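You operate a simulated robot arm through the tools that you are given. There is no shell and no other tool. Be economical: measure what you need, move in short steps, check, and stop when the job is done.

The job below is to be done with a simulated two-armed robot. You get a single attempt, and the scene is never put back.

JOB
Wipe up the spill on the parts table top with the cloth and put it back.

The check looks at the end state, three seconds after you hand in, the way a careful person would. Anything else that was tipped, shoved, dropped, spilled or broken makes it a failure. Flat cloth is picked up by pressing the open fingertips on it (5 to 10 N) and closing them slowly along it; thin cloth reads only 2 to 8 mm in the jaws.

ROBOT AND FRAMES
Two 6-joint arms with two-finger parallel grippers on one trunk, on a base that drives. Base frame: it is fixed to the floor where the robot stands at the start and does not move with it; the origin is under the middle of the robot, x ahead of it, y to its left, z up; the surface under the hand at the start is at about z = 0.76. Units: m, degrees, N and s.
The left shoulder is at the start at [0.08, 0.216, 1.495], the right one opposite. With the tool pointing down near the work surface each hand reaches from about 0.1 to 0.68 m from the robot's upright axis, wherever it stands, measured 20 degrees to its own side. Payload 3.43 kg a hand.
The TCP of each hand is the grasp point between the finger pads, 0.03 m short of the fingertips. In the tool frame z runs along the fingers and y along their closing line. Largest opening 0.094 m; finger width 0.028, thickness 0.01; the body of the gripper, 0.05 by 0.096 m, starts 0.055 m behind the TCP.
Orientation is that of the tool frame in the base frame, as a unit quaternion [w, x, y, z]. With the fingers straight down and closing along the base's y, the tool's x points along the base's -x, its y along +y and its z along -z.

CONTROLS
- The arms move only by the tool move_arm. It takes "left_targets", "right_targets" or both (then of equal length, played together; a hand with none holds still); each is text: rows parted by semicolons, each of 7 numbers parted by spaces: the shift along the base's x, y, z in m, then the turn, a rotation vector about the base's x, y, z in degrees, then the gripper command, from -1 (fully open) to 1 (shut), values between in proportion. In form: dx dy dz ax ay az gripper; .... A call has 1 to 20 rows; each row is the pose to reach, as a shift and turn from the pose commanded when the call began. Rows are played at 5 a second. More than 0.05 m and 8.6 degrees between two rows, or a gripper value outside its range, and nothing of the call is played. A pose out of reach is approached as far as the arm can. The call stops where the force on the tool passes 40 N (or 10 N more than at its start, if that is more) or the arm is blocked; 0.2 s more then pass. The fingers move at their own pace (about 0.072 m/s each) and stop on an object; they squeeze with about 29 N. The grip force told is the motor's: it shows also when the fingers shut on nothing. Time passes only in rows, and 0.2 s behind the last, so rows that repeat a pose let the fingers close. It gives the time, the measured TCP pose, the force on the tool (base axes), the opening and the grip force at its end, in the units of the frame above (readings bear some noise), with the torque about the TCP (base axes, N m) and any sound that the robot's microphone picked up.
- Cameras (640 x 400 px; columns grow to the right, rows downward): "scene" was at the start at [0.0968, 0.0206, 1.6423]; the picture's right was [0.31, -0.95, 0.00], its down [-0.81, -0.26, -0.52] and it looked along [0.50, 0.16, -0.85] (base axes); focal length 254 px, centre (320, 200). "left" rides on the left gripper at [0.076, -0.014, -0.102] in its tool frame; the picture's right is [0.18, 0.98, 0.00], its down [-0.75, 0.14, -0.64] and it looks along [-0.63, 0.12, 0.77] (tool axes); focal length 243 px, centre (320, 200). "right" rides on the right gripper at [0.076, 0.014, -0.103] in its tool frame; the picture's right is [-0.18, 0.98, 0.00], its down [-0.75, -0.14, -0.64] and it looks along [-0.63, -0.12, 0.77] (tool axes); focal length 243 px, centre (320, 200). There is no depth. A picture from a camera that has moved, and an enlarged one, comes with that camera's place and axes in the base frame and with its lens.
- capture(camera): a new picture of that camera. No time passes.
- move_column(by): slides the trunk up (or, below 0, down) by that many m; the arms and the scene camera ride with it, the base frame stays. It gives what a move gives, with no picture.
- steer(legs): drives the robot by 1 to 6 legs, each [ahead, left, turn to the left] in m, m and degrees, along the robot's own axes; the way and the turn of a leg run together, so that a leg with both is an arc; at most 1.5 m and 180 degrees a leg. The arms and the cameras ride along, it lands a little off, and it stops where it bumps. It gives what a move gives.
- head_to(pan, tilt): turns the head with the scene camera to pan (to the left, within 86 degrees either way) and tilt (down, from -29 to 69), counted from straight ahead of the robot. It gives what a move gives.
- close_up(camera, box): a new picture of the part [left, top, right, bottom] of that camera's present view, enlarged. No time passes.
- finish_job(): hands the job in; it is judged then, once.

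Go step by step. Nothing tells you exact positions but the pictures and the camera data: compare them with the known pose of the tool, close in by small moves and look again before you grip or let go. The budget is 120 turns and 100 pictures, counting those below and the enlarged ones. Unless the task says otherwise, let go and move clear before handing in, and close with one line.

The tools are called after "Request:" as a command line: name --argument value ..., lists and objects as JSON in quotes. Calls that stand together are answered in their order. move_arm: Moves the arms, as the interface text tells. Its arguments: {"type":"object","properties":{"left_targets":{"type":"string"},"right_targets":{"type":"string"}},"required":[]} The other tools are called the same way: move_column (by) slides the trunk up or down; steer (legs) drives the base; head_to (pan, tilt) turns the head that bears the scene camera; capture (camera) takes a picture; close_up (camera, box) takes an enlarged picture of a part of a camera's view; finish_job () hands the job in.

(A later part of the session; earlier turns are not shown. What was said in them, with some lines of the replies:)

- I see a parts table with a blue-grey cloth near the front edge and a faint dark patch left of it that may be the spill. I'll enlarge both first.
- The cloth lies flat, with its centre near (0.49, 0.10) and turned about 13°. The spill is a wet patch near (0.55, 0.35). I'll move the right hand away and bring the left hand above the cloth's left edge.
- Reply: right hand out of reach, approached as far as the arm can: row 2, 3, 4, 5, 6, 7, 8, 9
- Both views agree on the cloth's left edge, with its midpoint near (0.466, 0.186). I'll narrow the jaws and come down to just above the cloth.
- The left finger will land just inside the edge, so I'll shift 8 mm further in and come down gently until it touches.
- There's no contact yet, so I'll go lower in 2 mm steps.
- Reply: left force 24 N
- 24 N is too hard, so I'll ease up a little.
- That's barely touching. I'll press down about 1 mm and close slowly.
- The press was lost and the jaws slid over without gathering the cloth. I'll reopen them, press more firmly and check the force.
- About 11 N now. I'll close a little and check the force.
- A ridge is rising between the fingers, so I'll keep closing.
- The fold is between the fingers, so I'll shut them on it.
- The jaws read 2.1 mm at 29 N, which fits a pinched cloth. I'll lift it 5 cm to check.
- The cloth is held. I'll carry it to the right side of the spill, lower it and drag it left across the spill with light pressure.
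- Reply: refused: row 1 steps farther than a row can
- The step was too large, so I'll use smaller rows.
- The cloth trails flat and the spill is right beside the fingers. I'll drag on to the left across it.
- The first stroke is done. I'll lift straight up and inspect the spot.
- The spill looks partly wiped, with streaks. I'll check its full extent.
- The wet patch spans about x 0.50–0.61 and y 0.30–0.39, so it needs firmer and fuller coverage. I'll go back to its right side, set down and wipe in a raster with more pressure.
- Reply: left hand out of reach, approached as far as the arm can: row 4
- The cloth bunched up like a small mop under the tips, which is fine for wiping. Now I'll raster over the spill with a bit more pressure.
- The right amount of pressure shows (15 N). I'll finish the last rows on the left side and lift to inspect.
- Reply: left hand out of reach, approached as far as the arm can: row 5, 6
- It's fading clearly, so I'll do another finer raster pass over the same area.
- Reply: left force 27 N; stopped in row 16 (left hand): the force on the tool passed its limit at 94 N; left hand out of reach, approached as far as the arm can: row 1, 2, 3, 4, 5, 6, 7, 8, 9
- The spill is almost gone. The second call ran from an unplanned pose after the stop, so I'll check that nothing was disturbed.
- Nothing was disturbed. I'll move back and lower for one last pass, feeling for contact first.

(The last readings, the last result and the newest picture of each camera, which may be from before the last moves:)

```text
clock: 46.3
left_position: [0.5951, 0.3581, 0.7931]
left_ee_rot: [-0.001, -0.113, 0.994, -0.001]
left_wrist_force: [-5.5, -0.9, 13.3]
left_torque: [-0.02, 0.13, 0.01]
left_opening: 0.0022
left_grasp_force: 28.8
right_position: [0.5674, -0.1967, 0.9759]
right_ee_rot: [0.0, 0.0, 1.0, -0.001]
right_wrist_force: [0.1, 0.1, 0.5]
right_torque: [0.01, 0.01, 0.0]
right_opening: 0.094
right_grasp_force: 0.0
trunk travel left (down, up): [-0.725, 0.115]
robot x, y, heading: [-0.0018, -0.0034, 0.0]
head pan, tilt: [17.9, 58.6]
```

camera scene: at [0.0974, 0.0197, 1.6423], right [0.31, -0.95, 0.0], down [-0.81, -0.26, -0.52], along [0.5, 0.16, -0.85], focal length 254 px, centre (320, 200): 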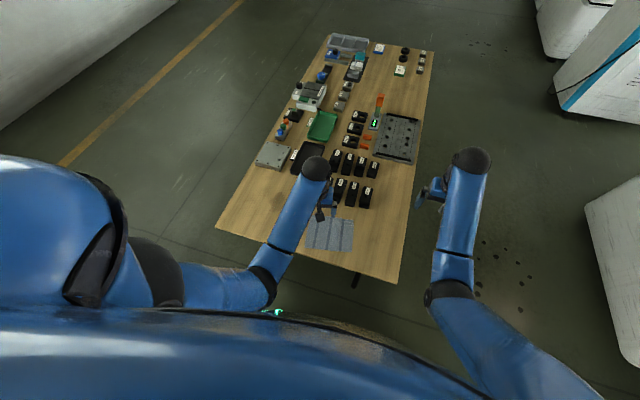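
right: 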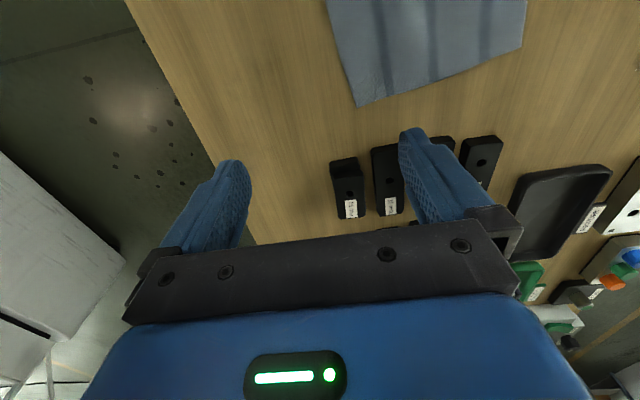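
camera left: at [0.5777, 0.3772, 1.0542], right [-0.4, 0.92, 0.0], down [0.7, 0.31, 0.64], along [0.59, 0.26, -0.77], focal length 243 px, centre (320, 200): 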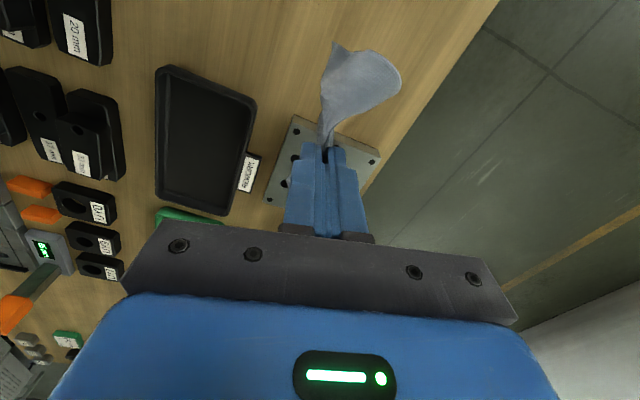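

Request:
move_arm --left_targets "0 0.014 0 0 0 0 1; -0.03 0.014 0 0 0 0 1; -0.06 0.014 0 0 0 0 1; -0.085 0.014 0 0 0 0 1; -0.085 0.028 0 0 0 0 1; -0.055 0.028 0 0 0 0 1; -0.025 0.028 0 0 0 0 1; -0.025 0.04 0 0 0 0 1; -0.055 0.04 0 0 0 0 1; -0.055 0.045 0.035 0 0 0 1; -0.055 0.055 0.075 0 0 0 1; -0.055 0.065 0.115 0 0 0 1; -0.055 0.065 0.155 0 0 0 1; -0.055 0.065 0.16 0 0 0 1; -0.055 0.065 0.16 0 0 0 1"

Request:
capture --camera "left"

Request:
close_up --camera "scene" --box '[240, 170, 320, 220]'

```text
clock: 49.5
left_position: [0.5393, 0.4254, 0.9517]
left_ee_rot: [-0.003, -0.113, 0.994, -0.001]
left_wrist_force: [-0.3, -0.3, 0.4]
left_torque: [0.01, 0.01, 0.0]
left_opening: 0.002
left_grasp_force: 29.1
right_position: [0.568, -0.1957, 0.9759]
right_ee_rot: [0.001, 0.0, 1.0, 0.0]
right_wrist_force: [-0.5, -0.4, -0.5]
right_torque: [0.01, -0.02, -0.01]
right_opening: 0.0939
right_grasp_force: 0.1
trunk travel left (down, up): [-0.725, 0.115]
robot x, y, heading: [0.003, 0.0002, 0.2]
head pan, tilt: [17.9, 58.6]
```

```text
70 pictures are left
camera left: at [0.468, 0.392, 1.054], right [-0.4, 0.92, 0.0], down [0.7, 0.31, 0.64], along [0.59, 0.26, -0.77], focal length 243 px, centre (320, 200)
```

left: 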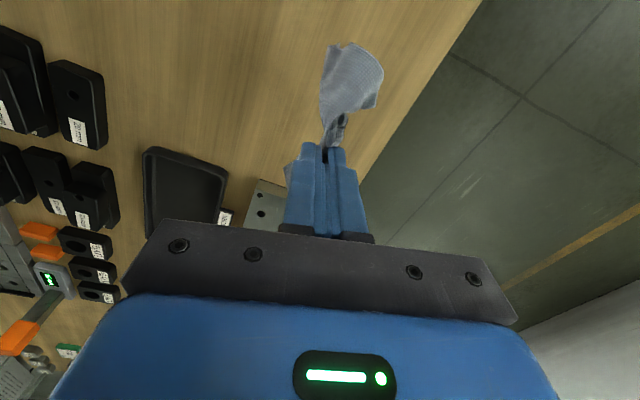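

```text
8.00 times, centred on (280, 195) of scene
camera zoom: at [0.0974, 0.0209, 1.6423], right [0.31, -0.95, 0.0], down [-0.81, -0.26, -0.52], along [0.5, 0.16, -0.85], focal length 2030 px, centre (640, 240)
```

zoom: 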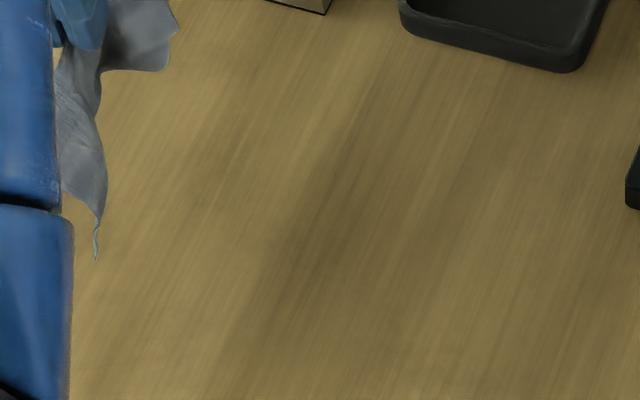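

The spot is clean. Now I'll carry the cloth to the right of its original place, so I can lower it and draw it left to spread it flat.

Request:
move_arm --left_targets "-0.01 -0.045 0 0 0 0 1; -0.02 -0.09 0 0 0 0 1; -0.03 -0.135 0 0 0 0 1; -0.035 -0.18 0 0 0 0 1; -0.035 -0.225 0 0 0 0 1; -0.035 -0.27 0 0 0 0 1; -0.035 -0.315 0 0 0 0 1; -0.03 -0.36 0 0 0 0 1; -0.03 -0.4 0 0 0 0 1; -0.03 -0.435 0 0 0 0 1; -0.03 -0.45 0 0 0 0 1; -0.03 -0.45 0 0 0 0 1; -0.03 -0.45 0 0 0 0 1"

Request:
capture --camera "left"

Request:
capture --camera "scene"

```text
clock: 52.3
left_position: [0.5086, -0.0258, 0.9535]
left_ee_rot: [-0.002, -0.113, 0.994, -0.001]
left_wrist_force: [-0.5, -0.5, 0.6]
left_torque: [0.0, 0.0, 0.04]
left_opening: 0.002
left_grasp_force: 28.9
left hand out of reach, approached as far as the arm can: row 4, 5
right_position: [0.5683, -0.1965, 0.9765]
right_ee_rot: [0.0, 0.0, 1.0, 0.0]
right_wrist_force: [-1.0, -0.6, 1.1]
right_torque: [0.0, -0.01, -0.01]
right_opening: 0.0941
right_grasp_force: 0.1
trunk travel left (down, up): [-0.725, 0.115]
robot x, y, heading: [0.0, -0.0001, 0.1]
head pan, tilt: [17.9, 58.6]
```

```text
68 pictures are left
camera left: at [0.438, -0.0594, 1.0561], right [-0.4, 0.92, 0.0], down [0.7, 0.31, 0.64], along [0.59, 0.26, -0.77], focal length 243 px, centre (320, 200)
```

left: 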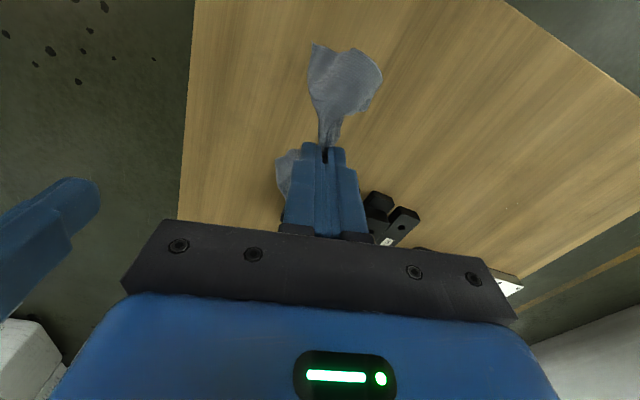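

```text
67 pictures are left
camera scene: at [0.0973, 0.0204, 1.6423], right [0.31, -0.95, 0.0], down [-0.81, -0.26, -0.52], along [0.5, 0.16, -0.85], focal length 254 px, centre (320, 200)
```

scene: 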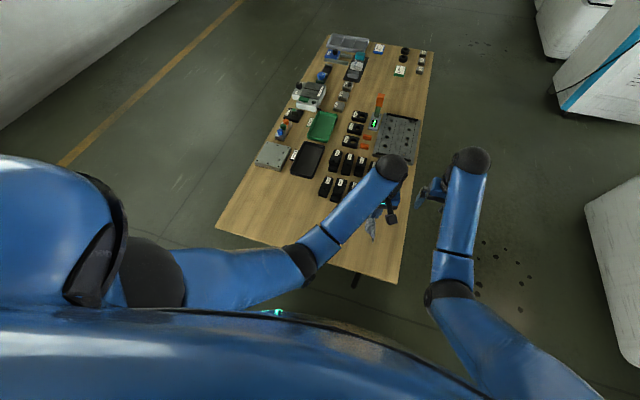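

I'll lower it gradually while drawing it left along the cloth's axis.

Request:
move_arm --left_targets "0 0 -0.03 0 0 0 1; 0 0 -0.06 0 0 0 1; -0.002 0.01 -0.08 0 0 0 1; -0.005 0.025 -0.1 0 0 0 1; -0.008 0.04 -0.117 0 0 0 1; -0.011 0.055 -0.132 0 0 0 1; -0.014 0.07 -0.145 0 0 0 1; -0.017 0.085 -0.154 0 0 0 1; -0.02 0.1 -0.157 0 0 0 1; -0.023 0.115 -0.158 0 0 0 1; -0.023 0.115 -0.158 0 0 0 1"

Request:
capture --camera "left"

Request:
close_up --camera "scene" --box '[275, 180, 405, 285]'

```text
clock: 54.7
left_position: [0.4863, 0.0909, 0.7951]
left_ee_rot: [-0.002, -0.114, 0.994, -0.001]
left_wrist_force: [0.3, -0.6, 0.3]
left_torque: [-0.02, 0.01, 0.01]
left_opening: 0.0017
left_grasp_force: 29.2
right_position: [0.5676, -0.1966, 0.9768]
right_ee_rot: [0.0, 0.001, 1.0, 0.0]
right_wrist_force: [-0.4, 0.1, 0.2]
right_torque: [0.02, -0.01, 0.03]
right_opening: 0.094
right_grasp_force: 0.0
trunk travel left (down, up): [-0.725, 0.115]
robot x, y, heading: [-0.0014, 0.0004, -0.1]
head pan, tilt: [17.9, 58.6]
```

```text
66 pictures are left
camera left: at [0.4145, 0.0569, 0.8976], right [-0.4, 0.92, 0.0], down [0.7, 0.31, 0.64], along [0.59, 0.26, -0.77], focal length 243 px, centre (320, 200)
```

left: 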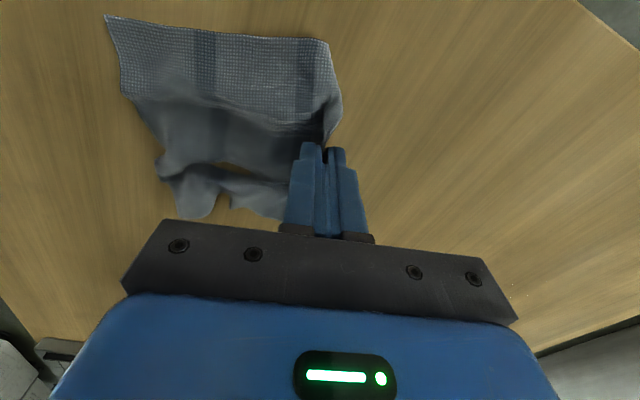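

```text
3.81 times, centred on (340, 232) of scene
camera zoom: at [0.0974, 0.0202, 1.6423], right [0.31, -0.95, 0.0], down [-0.81, -0.26, -0.52], along [0.5, 0.16, -0.85], focal length 967 px, centre (244, 76)
```

zoom: 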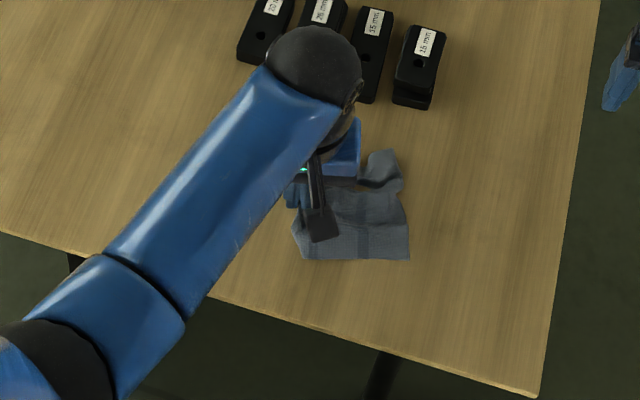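

It's spreading well with one fold at the far edge. I'll keep dragging to the original grip point.

Request:
move_arm --left_targets "-0.003 0.012 0 0 0 0 1; -0.006 0.024 0 0 0 0 1; -0.009 0.036 0 0 0 0 1; -0.011 0.048 0 0 0 0 1; -0.011 0.048 0 0 0 0 1"

Request:
capture --camera "left"

Request:
close_up --camera "scene" --box '[275, 180, 405, 285]'

```text
clock: 55.9
left_position: [0.4755, 0.1378, 0.7945]
left_ee_rot: [-0.002, -0.113, 0.994, -0.001]
left_wrist_force: [-0.5, -0.5, 0.2]
left_torque: [-0.05, 0.01, 0.01]
left_opening: 0.0016
left_grasp_force: 29.2
right_position: [0.569, -0.196, 0.9763]
right_ee_rot: [0.0, 0.0, 1.0, 0.0]
right_wrist_force: [-1.1, 0.2, -0.7]
right_torque: [0.0, -0.01, 0.02]
right_opening: 0.0938
right_grasp_force: 0.1
trunk travel left (down, up): [-0.725, 0.115]
robot x, y, heading: [-0.0033, 0.0022, -0.0]
head pan, tilt: [17.9, 58.6]
```

```text
64 pictures are left
camera left: at [0.4037, 0.1039, 0.8969], right [-0.4, 0.92, 0.0], down [0.7, 0.31, 0.64], along [0.59, 0.26, -0.77], focal length 243 px, centre (320, 200)
```

left: 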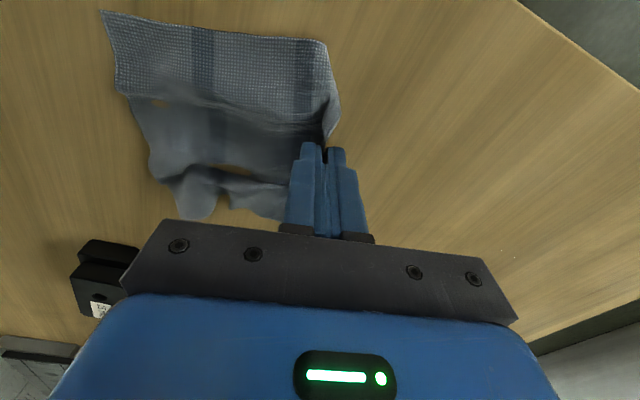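

```text
3.81 times, centred on (340, 232) of scene
camera zoom: at [0.0973, 0.0203, 1.6423], right [0.31, -0.95, 0.0], down [-0.81, -0.26, -0.52], along [0.5, 0.16, -0.85], focal length 967 px, centre (244, 76)
```

zoom: 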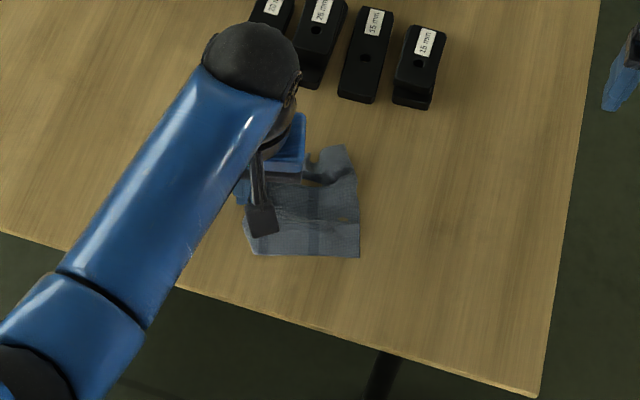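

The cloth is within about 1.5 cm of its original place and mostly flat. I'll press lightly and open the fingers slowly so the pinched ridge spreads out.

Request:
move_arm --left_targets "0 0 -0.002 0 0 0 1; 0 0 -0.003 0 0 0 1; 0 0 -0.0034 0 0 0 1"

```text
clock: 56.7
left_position: [0.4752, 0.1351, 0.791]
left_ee_rot: [0.0, -0.113, 0.994, -0.001]
left_wrist_force: [-1.2, 0.2, 10.3]
left_torque: [-0.01, 0.01, 0.02]
left_opening: 0.0019
left_grasp_force: 28.6
right_position: [0.5673, -0.1976, 0.9774]
right_ee_rot: [0.001, 0.0, 1.0, 0.0]
right_wrist_force: [0.6, 0.3, 0.4]
right_torque: [0.02, 0.02, 0.0]
right_opening: 0.0942
right_grasp_force: 0.1
trunk travel left (down, up): [-0.725, 0.115]
robot x, y, heading: [-0.0029, -0.0001, 0.0]
head pan, tilt: [17.9, 58.6]
```

Request:
move_arm --left_targets "0 0 0 0 0 0 0.9; 0 0 0 0 0 0 0.8; 0 0 0 0 0 0 0.7; 0 0 0 0 0 0 0.6; 0 0 0 0 0 0 0.5; 0 0 0 0 0 0 0.4; 0 0 0 0 0 0 0.3; 0 0 0 0 0 0 0.2; 0 0 0 0 0 0 0.1; 0 0 0 0 0 0 0; 0 0 0 0 0 0 -0.1; 0 0 0 0 0 0 -0.1"

Request:
capture --camera "left"

```text
clock: 59.3
left_position: [0.4734, 0.138, 0.7914]
left_ee_rot: [-0.001, -0.113, 0.994, -0.001]
left_wrist_force: [-1.7, 4.8, 11.6]
left_torque: [-0.2, -0.1, -0.01]
left_opening: 0.049
left_grasp_force: 0.1
right_position: [0.5671, -0.1953, 0.9771]
right_ee_rot: [0.001, 0.0, 1.0, 0.0]
right_wrist_force: [0.8, 0.7, -0.8]
right_torque: [0.01, 0.0, 0.01]
right_opening: 0.0939
right_grasp_force: 0.1
trunk travel left (down, up): [-0.725, 0.115]
robot x, y, heading: [0.0006, -0.0031, -0.2]
head pan, tilt: [17.9, 58.6]
```

```text
62 pictures are left
camera left: at [0.4023, 0.1044, 0.8937], right [-0.4, 0.92, 0.0], down [0.7, 0.31, 0.64], along [0.59, 0.26, -0.77], focal length 243 px, centre (320, 200)
```

left: 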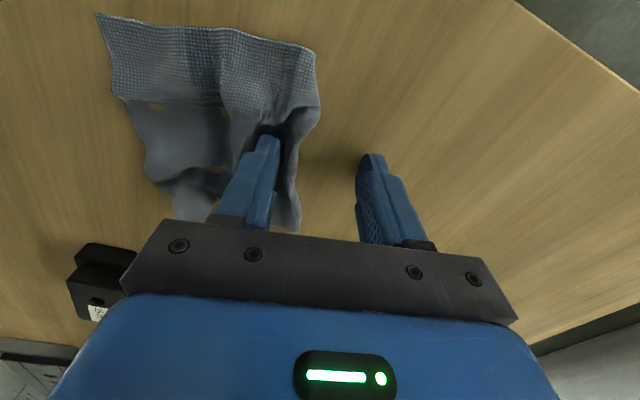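

The left edge came free instead of spreading. I'll lift the hand away and see how the cloth lies.

Request:
move_arm --left_targets "0 0 0.02 0 0 0 -0.1; 0 0 0.06 0 0 0 -0.1; 0 0.04 0.09 0 0 0 -0.1; 0 0.085 0.11 0 0 0 -0.1; 0 0.13 0.12 0 0 0 -0.1; 0 0.17 0.12 0 0 0 -0.1; 0 0.17 0.12 0 0 0 -0.1"

Request:
close_up --camera "scene" --box '[275, 180, 405, 285]'

Request:
capture --camera "left"

```text
clock: 60.9
left_position: [0.4737, 0.3046, 0.9112]
left_ee_rot: [-0.001, -0.114, 0.994, -0.001]
left_wrist_force: [-0.8, 0.3, 0.7]
left_torque: [0.01, -0.04, 0.0]
left_opening: 0.0515
left_grasp_force: 0.0
right_position: [0.5678, -0.1967, 0.9753]
right_ee_rot: [-0.001, 0.0, 1.0, -0.001]
right_wrist_force: [-0.5, -0.5, -0.3]
right_torque: [0.0, -0.03, 0.01]
right_opening: 0.094
right_grasp_force: 0.1
trunk travel left (down, up): [-0.725, 0.115]
robot x, y, heading: [-0.004, 0.0019, 0.2]
head pan, tilt: [17.9, 58.6]
```

```text
3.81 times, centred on (340, 232) of scene
camera zoom: at [0.0974, 0.0203, 1.6423], right [0.31, -0.95, 0.0], down [-0.81, -0.26, -0.52], along [0.5, 0.16, -0.85], focal length 967 px, centre (244, 76)
```

zoom: 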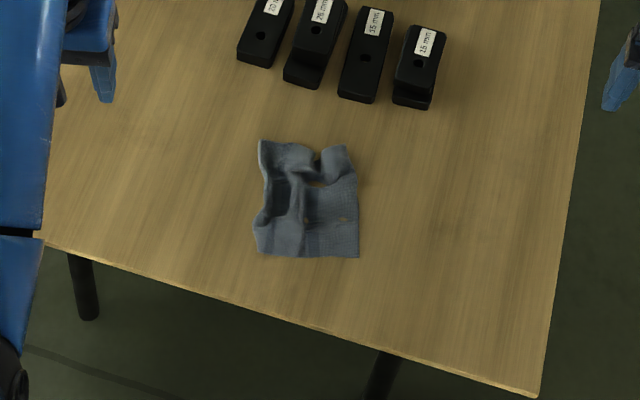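

```text
60 pictures are left
camera left: at [0.4026, 0.2722, 1.0139], right [-0.4, 0.92, 0.0], down [0.7, 0.31, 0.64], along [0.59, 0.26, -0.77], focal length 243 px, centre (320, 200)
```

left: 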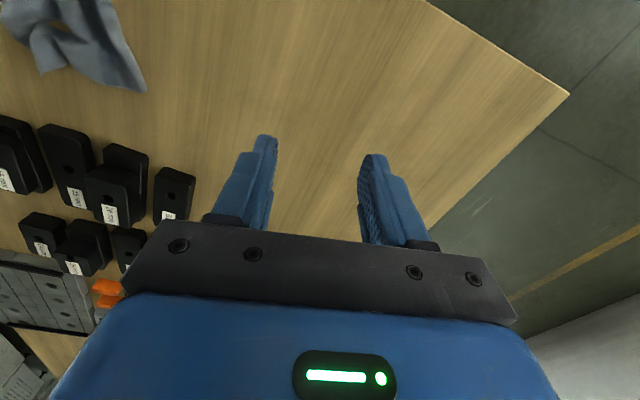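

The cloth is inside its original footprint but crumpled on its left half. I'll look closer to decide how to smooth it.

Request:
close_up --camera "scene" --box '[305, 207, 353, 255]'

```text
8.33 times, centred on (329, 231) of scene
camera zoom: at [0.0974, 0.0203, 1.6423], right [0.31, -0.95, 0.0], down [-0.81, -0.26, -0.52], along [0.5, 0.16, -0.85], focal length 2115 px, centre (245, -58)
```

zoom: 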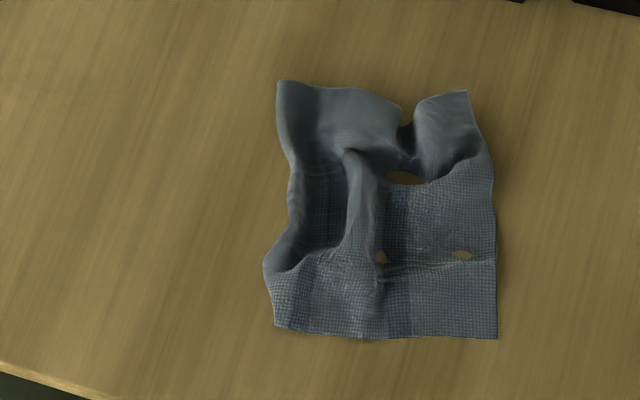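

The left half has a standing ridge. I'll press the shut fingertips into the hollow left of it and drag left to pull the ridge out.

Request:
move_arm --left_targets "0.01 -0.045 0 0 0 0 0.5; 0.02 -0.09 0 0 0 0 1; 0.021 -0.135 0 0 0 0 1; 0.021 -0.175 -0.01 0 0 0 1; 0.021 -0.19 -0.04 0 0 0 1; 0.021 -0.19 -0.08 0 0 0 1; 0.021 -0.19 -0.095 0 0 0 1; 0.021 -0.19 -0.095 0 0 0 1"

Request:
capture --camera "left"

```text
clock: 62.7
left_position: [0.4951, 0.1188, 0.8146]
left_ee_rot: [-0.001, -0.113, 0.994, -0.001]
left_wrist_force: [0.0, -0.1, -0.2]
left_torque: [0.0, 0.01, 0.02]
left_opening: 0.0003
left_grasp_force: 29.2
right_position: [0.5681, -0.1975, 0.9769]
right_ee_rot: [0.001, 0.0, 1.0, 0.0]
right_wrist_force: [-0.2, -0.3, -0.4]
right_torque: [-0.03, -0.02, -0.01]
right_opening: 0.0939
right_grasp_force: 0.0
trunk travel left (down, up): [-0.725, 0.115]
robot x, y, heading: [-0.0022, 0.0014, 0.2]
head pan, tilt: [17.9, 58.6]
```

```text
58 pictures are left
camera left: at [0.4236, 0.0853, 0.9178], right [-0.4, 0.92, 0.0], down [0.7, 0.31, 0.64], along [0.59, 0.26, -0.77], focal length 243 px, centre (320, 200)
```

left: 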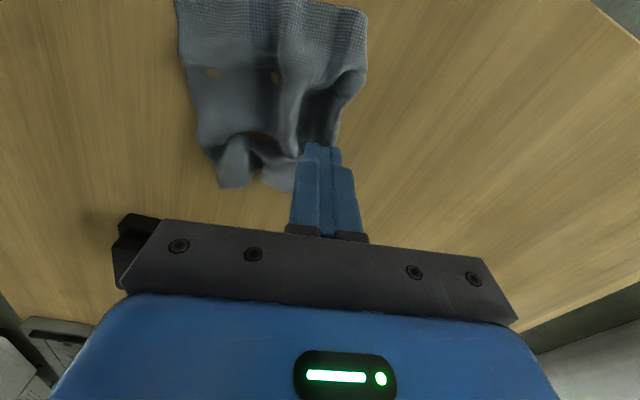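

I'll shift 12 mm towards the robot into the hollow and press down.

Request:
move_arm --left_targets "-0.012 0 -0.005 0 0 0 1; -0.012 0 -0.015 0 0 0 1; -0.012 0 -0.021 0 0 0 1; -0.012 0 -0.023 0 0 0 1; -0.012 0 -0.0238 0 0 0 1; -0.012 0 -0.0238 0 0 0 1"

```text
clock: 64.1
left_position: [0.4833, 0.1162, 0.792]
left_ee_rot: [-0.002, -0.114, 0.994, -0.001]
left_wrist_force: [0.6, 0.1, 0.8]
left_torque: [0.02, -0.01, -0.01]
left_opening: 0.0001
left_grasp_force: 29.1
right_position: [0.5697, -0.1964, 0.9761]
right_ee_rot: [0.0, 0.0, 1.0, 0.0]
right_wrist_force: [-0.2, -0.3, 0.1]
right_torque: [0.03, 0.0, -0.03]
right_opening: 0.094
right_grasp_force: 0.1
trunk travel left (down, up): [-0.725, 0.115]
robot x, y, heading: [-0.0007, 0.002, 0.0]
head pan, tilt: [17.9, 58.6]
```

Request:
move_arm --left_targets "0 0 -0.001 0 0 0 1; 0 0 -0.0014 0 0 0 1; -0.003 0.012 -0.0014 0 0 0 1; -0.006 0.024 -0.0014 0 0 0 1; -0.008 0.036 -0.0014 0 0 0 1"

Request:
capture --camera "left"

```text
clock: 65.3
left_position: [0.4759, 0.1526, 0.7921]
left_ee_rot: [0.0, -0.113, 0.994, -0.001]
left_wrist_force: [0.5, -5.9, 13.5]
left_torque: [-0.18, 0.08, 0.01]
left_opening: 0.0
left_grasp_force: 29.2
right_position: [0.5665, -0.1964, 0.9764]
right_ee_rot: [0.001, 0.0, 1.0, 0.0]
right_wrist_force: [-0.2, 0.3, -0.4]
right_torque: [0.02, -0.01, 0.01]
right_opening: 0.0939
right_grasp_force: 0.0
trunk travel left (down, up): [-0.725, 0.115]
robot x, y, heading: [0.0004, 0.001, -0.2]
head pan, tilt: [17.9, 58.6]
```

```text
57 pictures are left
camera left: at [0.4045, 0.1196, 0.8939], right [-0.4, 0.92, 0.0], down [0.7, 0.31, 0.64], along [0.59, 0.26, -0.77], focal length 243 px, centre (320, 200)
```

left: 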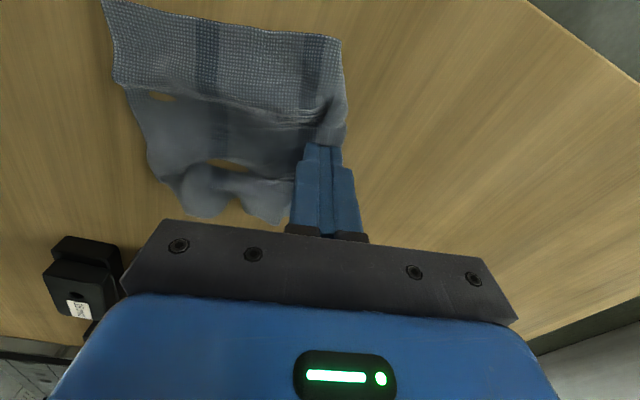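

That pulled the ridge out well. I'll lift straight up and check.

Request:
move_arm --left_targets "0 0 0.02 0 0 0 1; 0 0 0.06 0 0 0 1; 0 0.04 0.09 0 0 0 1; 0 0.085 0.11 0 0 0 1; 0 0.13 0.12 0 0 0 1; 0 0.16 0.12 0 0 0 1; 0 0.16 0.12 0 0 0 1"

Request:
close_up --camera "scene" --box '[305, 207, 353, 255]'

```text
clock: 66.9
left_position: [0.4747, 0.3133, 0.9119]
left_ee_rot: [-0.002, -0.114, 0.993, -0.002]
left_wrist_force: [0.3, 0.5, 0.4]
left_torque: [-0.01, 0.01, 0.02]
left_opening: 0.0
left_grasp_force: 29.3
right_position: [0.5685, -0.1959, 0.9757]
right_ee_rot: [0.0, 0.0, 1.0, 0.0]
right_wrist_force: [-0.2, -0.2, 0.2]
right_torque: [-0.01, 0.01, -0.02]
right_opening: 0.094
right_grasp_force: 0.1
trunk travel left (down, up): [-0.725, 0.115]
robot x, y, heading: [-0.0013, 0.0026, -0.0]
head pan, tilt: [17.9, 58.6]
```

```text
8.33 times, centred on (329, 231) of scene
camera zoom: at [0.0973, 0.0204, 1.6423], right [0.31, -0.95, 0.0], down [-0.81, -0.26, -0.52], along [0.5, 0.16, -0.85], focal length 2115 px, centre (245, -58)
```

zoom: 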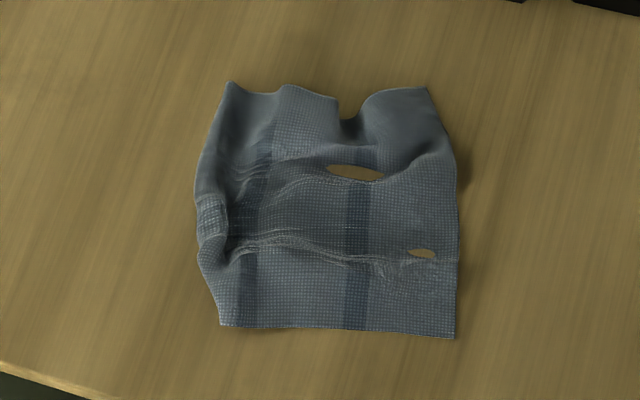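

The cloth now lies nearly flat, centred on its original place. I'll back the hand off and do a final check of the table.

Request:
move_arm --left_targets "-0.01 0.045 0.01 0 0 0 0; -0.03 0.09 0.02 0 0 0 -1; -0.05 0.13 0.02 0 0 0 -1; -0.06 0.17 0.02 0 0 0 -1; -0.06 0.19 0.02 0 0 0 -1; -0.06 0.19 0.02 0 0 0 -1"

Request:
close_up --camera "scene" --box '[215, 140, 395, 285]'

Request:
close_up --camera "scene" --box '[240, 170, 320, 220]'

Request:
close_up --camera "scene" --box '[270, 30, 450, 170]'

```text
refused: row 2 steps farther than a row can; nothing moved
```

```text
2.76 times, centred on (305, 212) of scene
camera zoom: at [0.0973, 0.0204, 1.6423], right [0.31, -0.95, 0.0], down [-0.81, -0.26, -0.52], along [0.5, 0.16, -0.85], focal length 700 px, centre (361, 166)
```

zoom: 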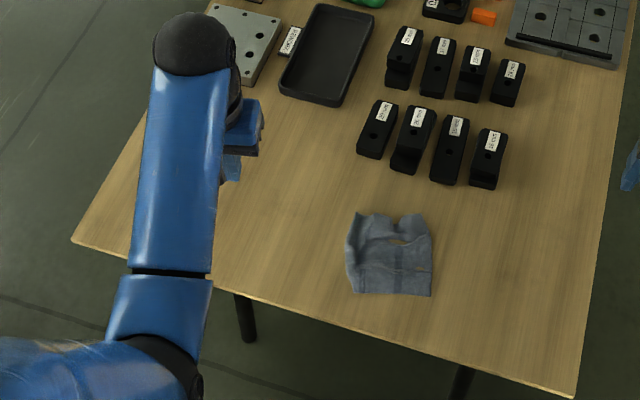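

```text
8.00 times, centred on (280, 195) of scene
camera zoom: at [0.0973, 0.0204, 1.6423], right [0.31, -0.95, 0.0], down [-0.81, -0.26, -0.52], along [0.5, 0.16, -0.85], focal length 2030 px, centre (640, 240)
```

zoom: 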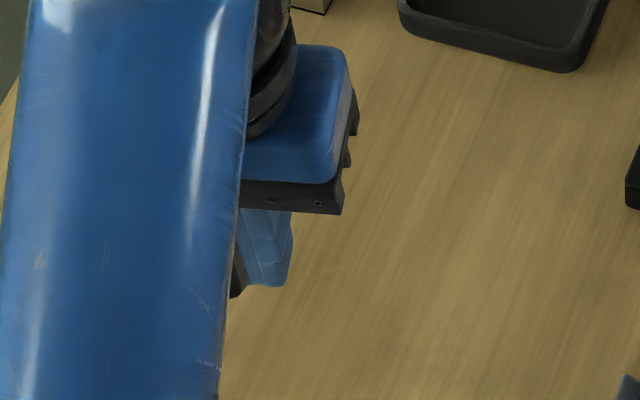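

```text
2.86 times, centred on (360, 100) of scene
camera zoom: at [0.0973, 0.0204, 1.6423], right [0.31, -0.95, 0.0], down [-0.81, -0.26, -0.52], along [0.5, 0.16, -0.85], focal length 725 px, centre (206, 486)
```

zoom: 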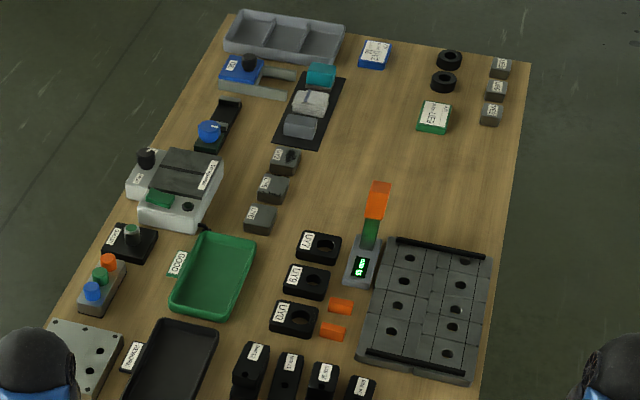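

All the other items are where they were. The retreat was refused, so I'll redo it with smaller steps.

Request:
move_arm --left_targets "-0.01 0.04 0.01 0 0 0 0; -0.02 0.08 0.015 0 0 0 -1; -0.035 0.12 0.015 0 0 0 -1; -0.05 0.16 0.015 0 0 0 -1; -0.06 0.19 0.015 0 0 0 -1; -0.06 0.19 0.015 0 0 0 -1"

Request:
close_up --camera "scene" --box '[240, 165, 360, 240]'

```text
clock: 68.3
left_position: [0.4169, 0.5042, 0.9221]
left_ee_rot: [-0.002, -0.113, 0.994, -0.001]
left_wrist_force: [0.5, 0.2, -0.3]
left_torque: [0.01, 0.0, 0.02]
left_opening: 0.0939
left_grasp_force: 0.1
right_position: [0.5697, -0.1972, 0.9748]
right_ee_rot: [0.001, 0.0, 1.0, 0.0]
right_wrist_force: [0.8, 0.3, -0.4]
right_torque: [0.01, 0.0, -0.01]
right_opening: 0.0939
right_grasp_force: 0.0
trunk travel left (down, up): [-0.725, 0.115]
robot x, y, heading: [0.0019, 0.002, -0.4]
head pan, tilt: [17.9, 58.6]
```

```text
5.33 times, centred on (300, 202) of scene
camera zoom: at [0.0973, 0.0199, 1.6424], right [0.31, -0.95, 0.0], down [-0.81, -0.26, -0.52], along [0.5, 0.16, -0.85], focal length 1354 px, centre (427, 187)
```

zoom: 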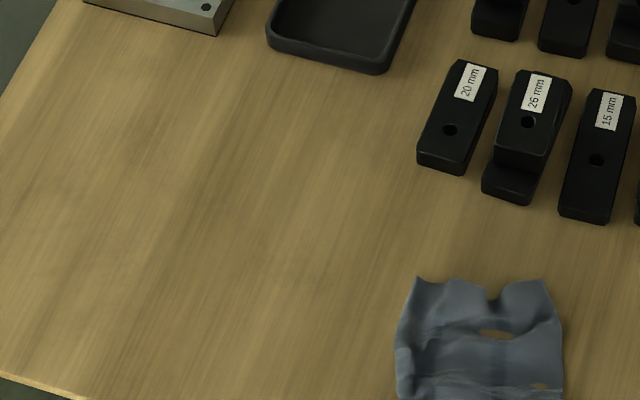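

The table top is clean, the cloth is back in its place and both hands are clear, so I'm handing in.

Request:
finish_job

```text
The job is handed in.
```

The spill is wiped up and the cloth is back in its original place, slightly wrinkled with its left edge tucked under; nothing else on the table looks moved.
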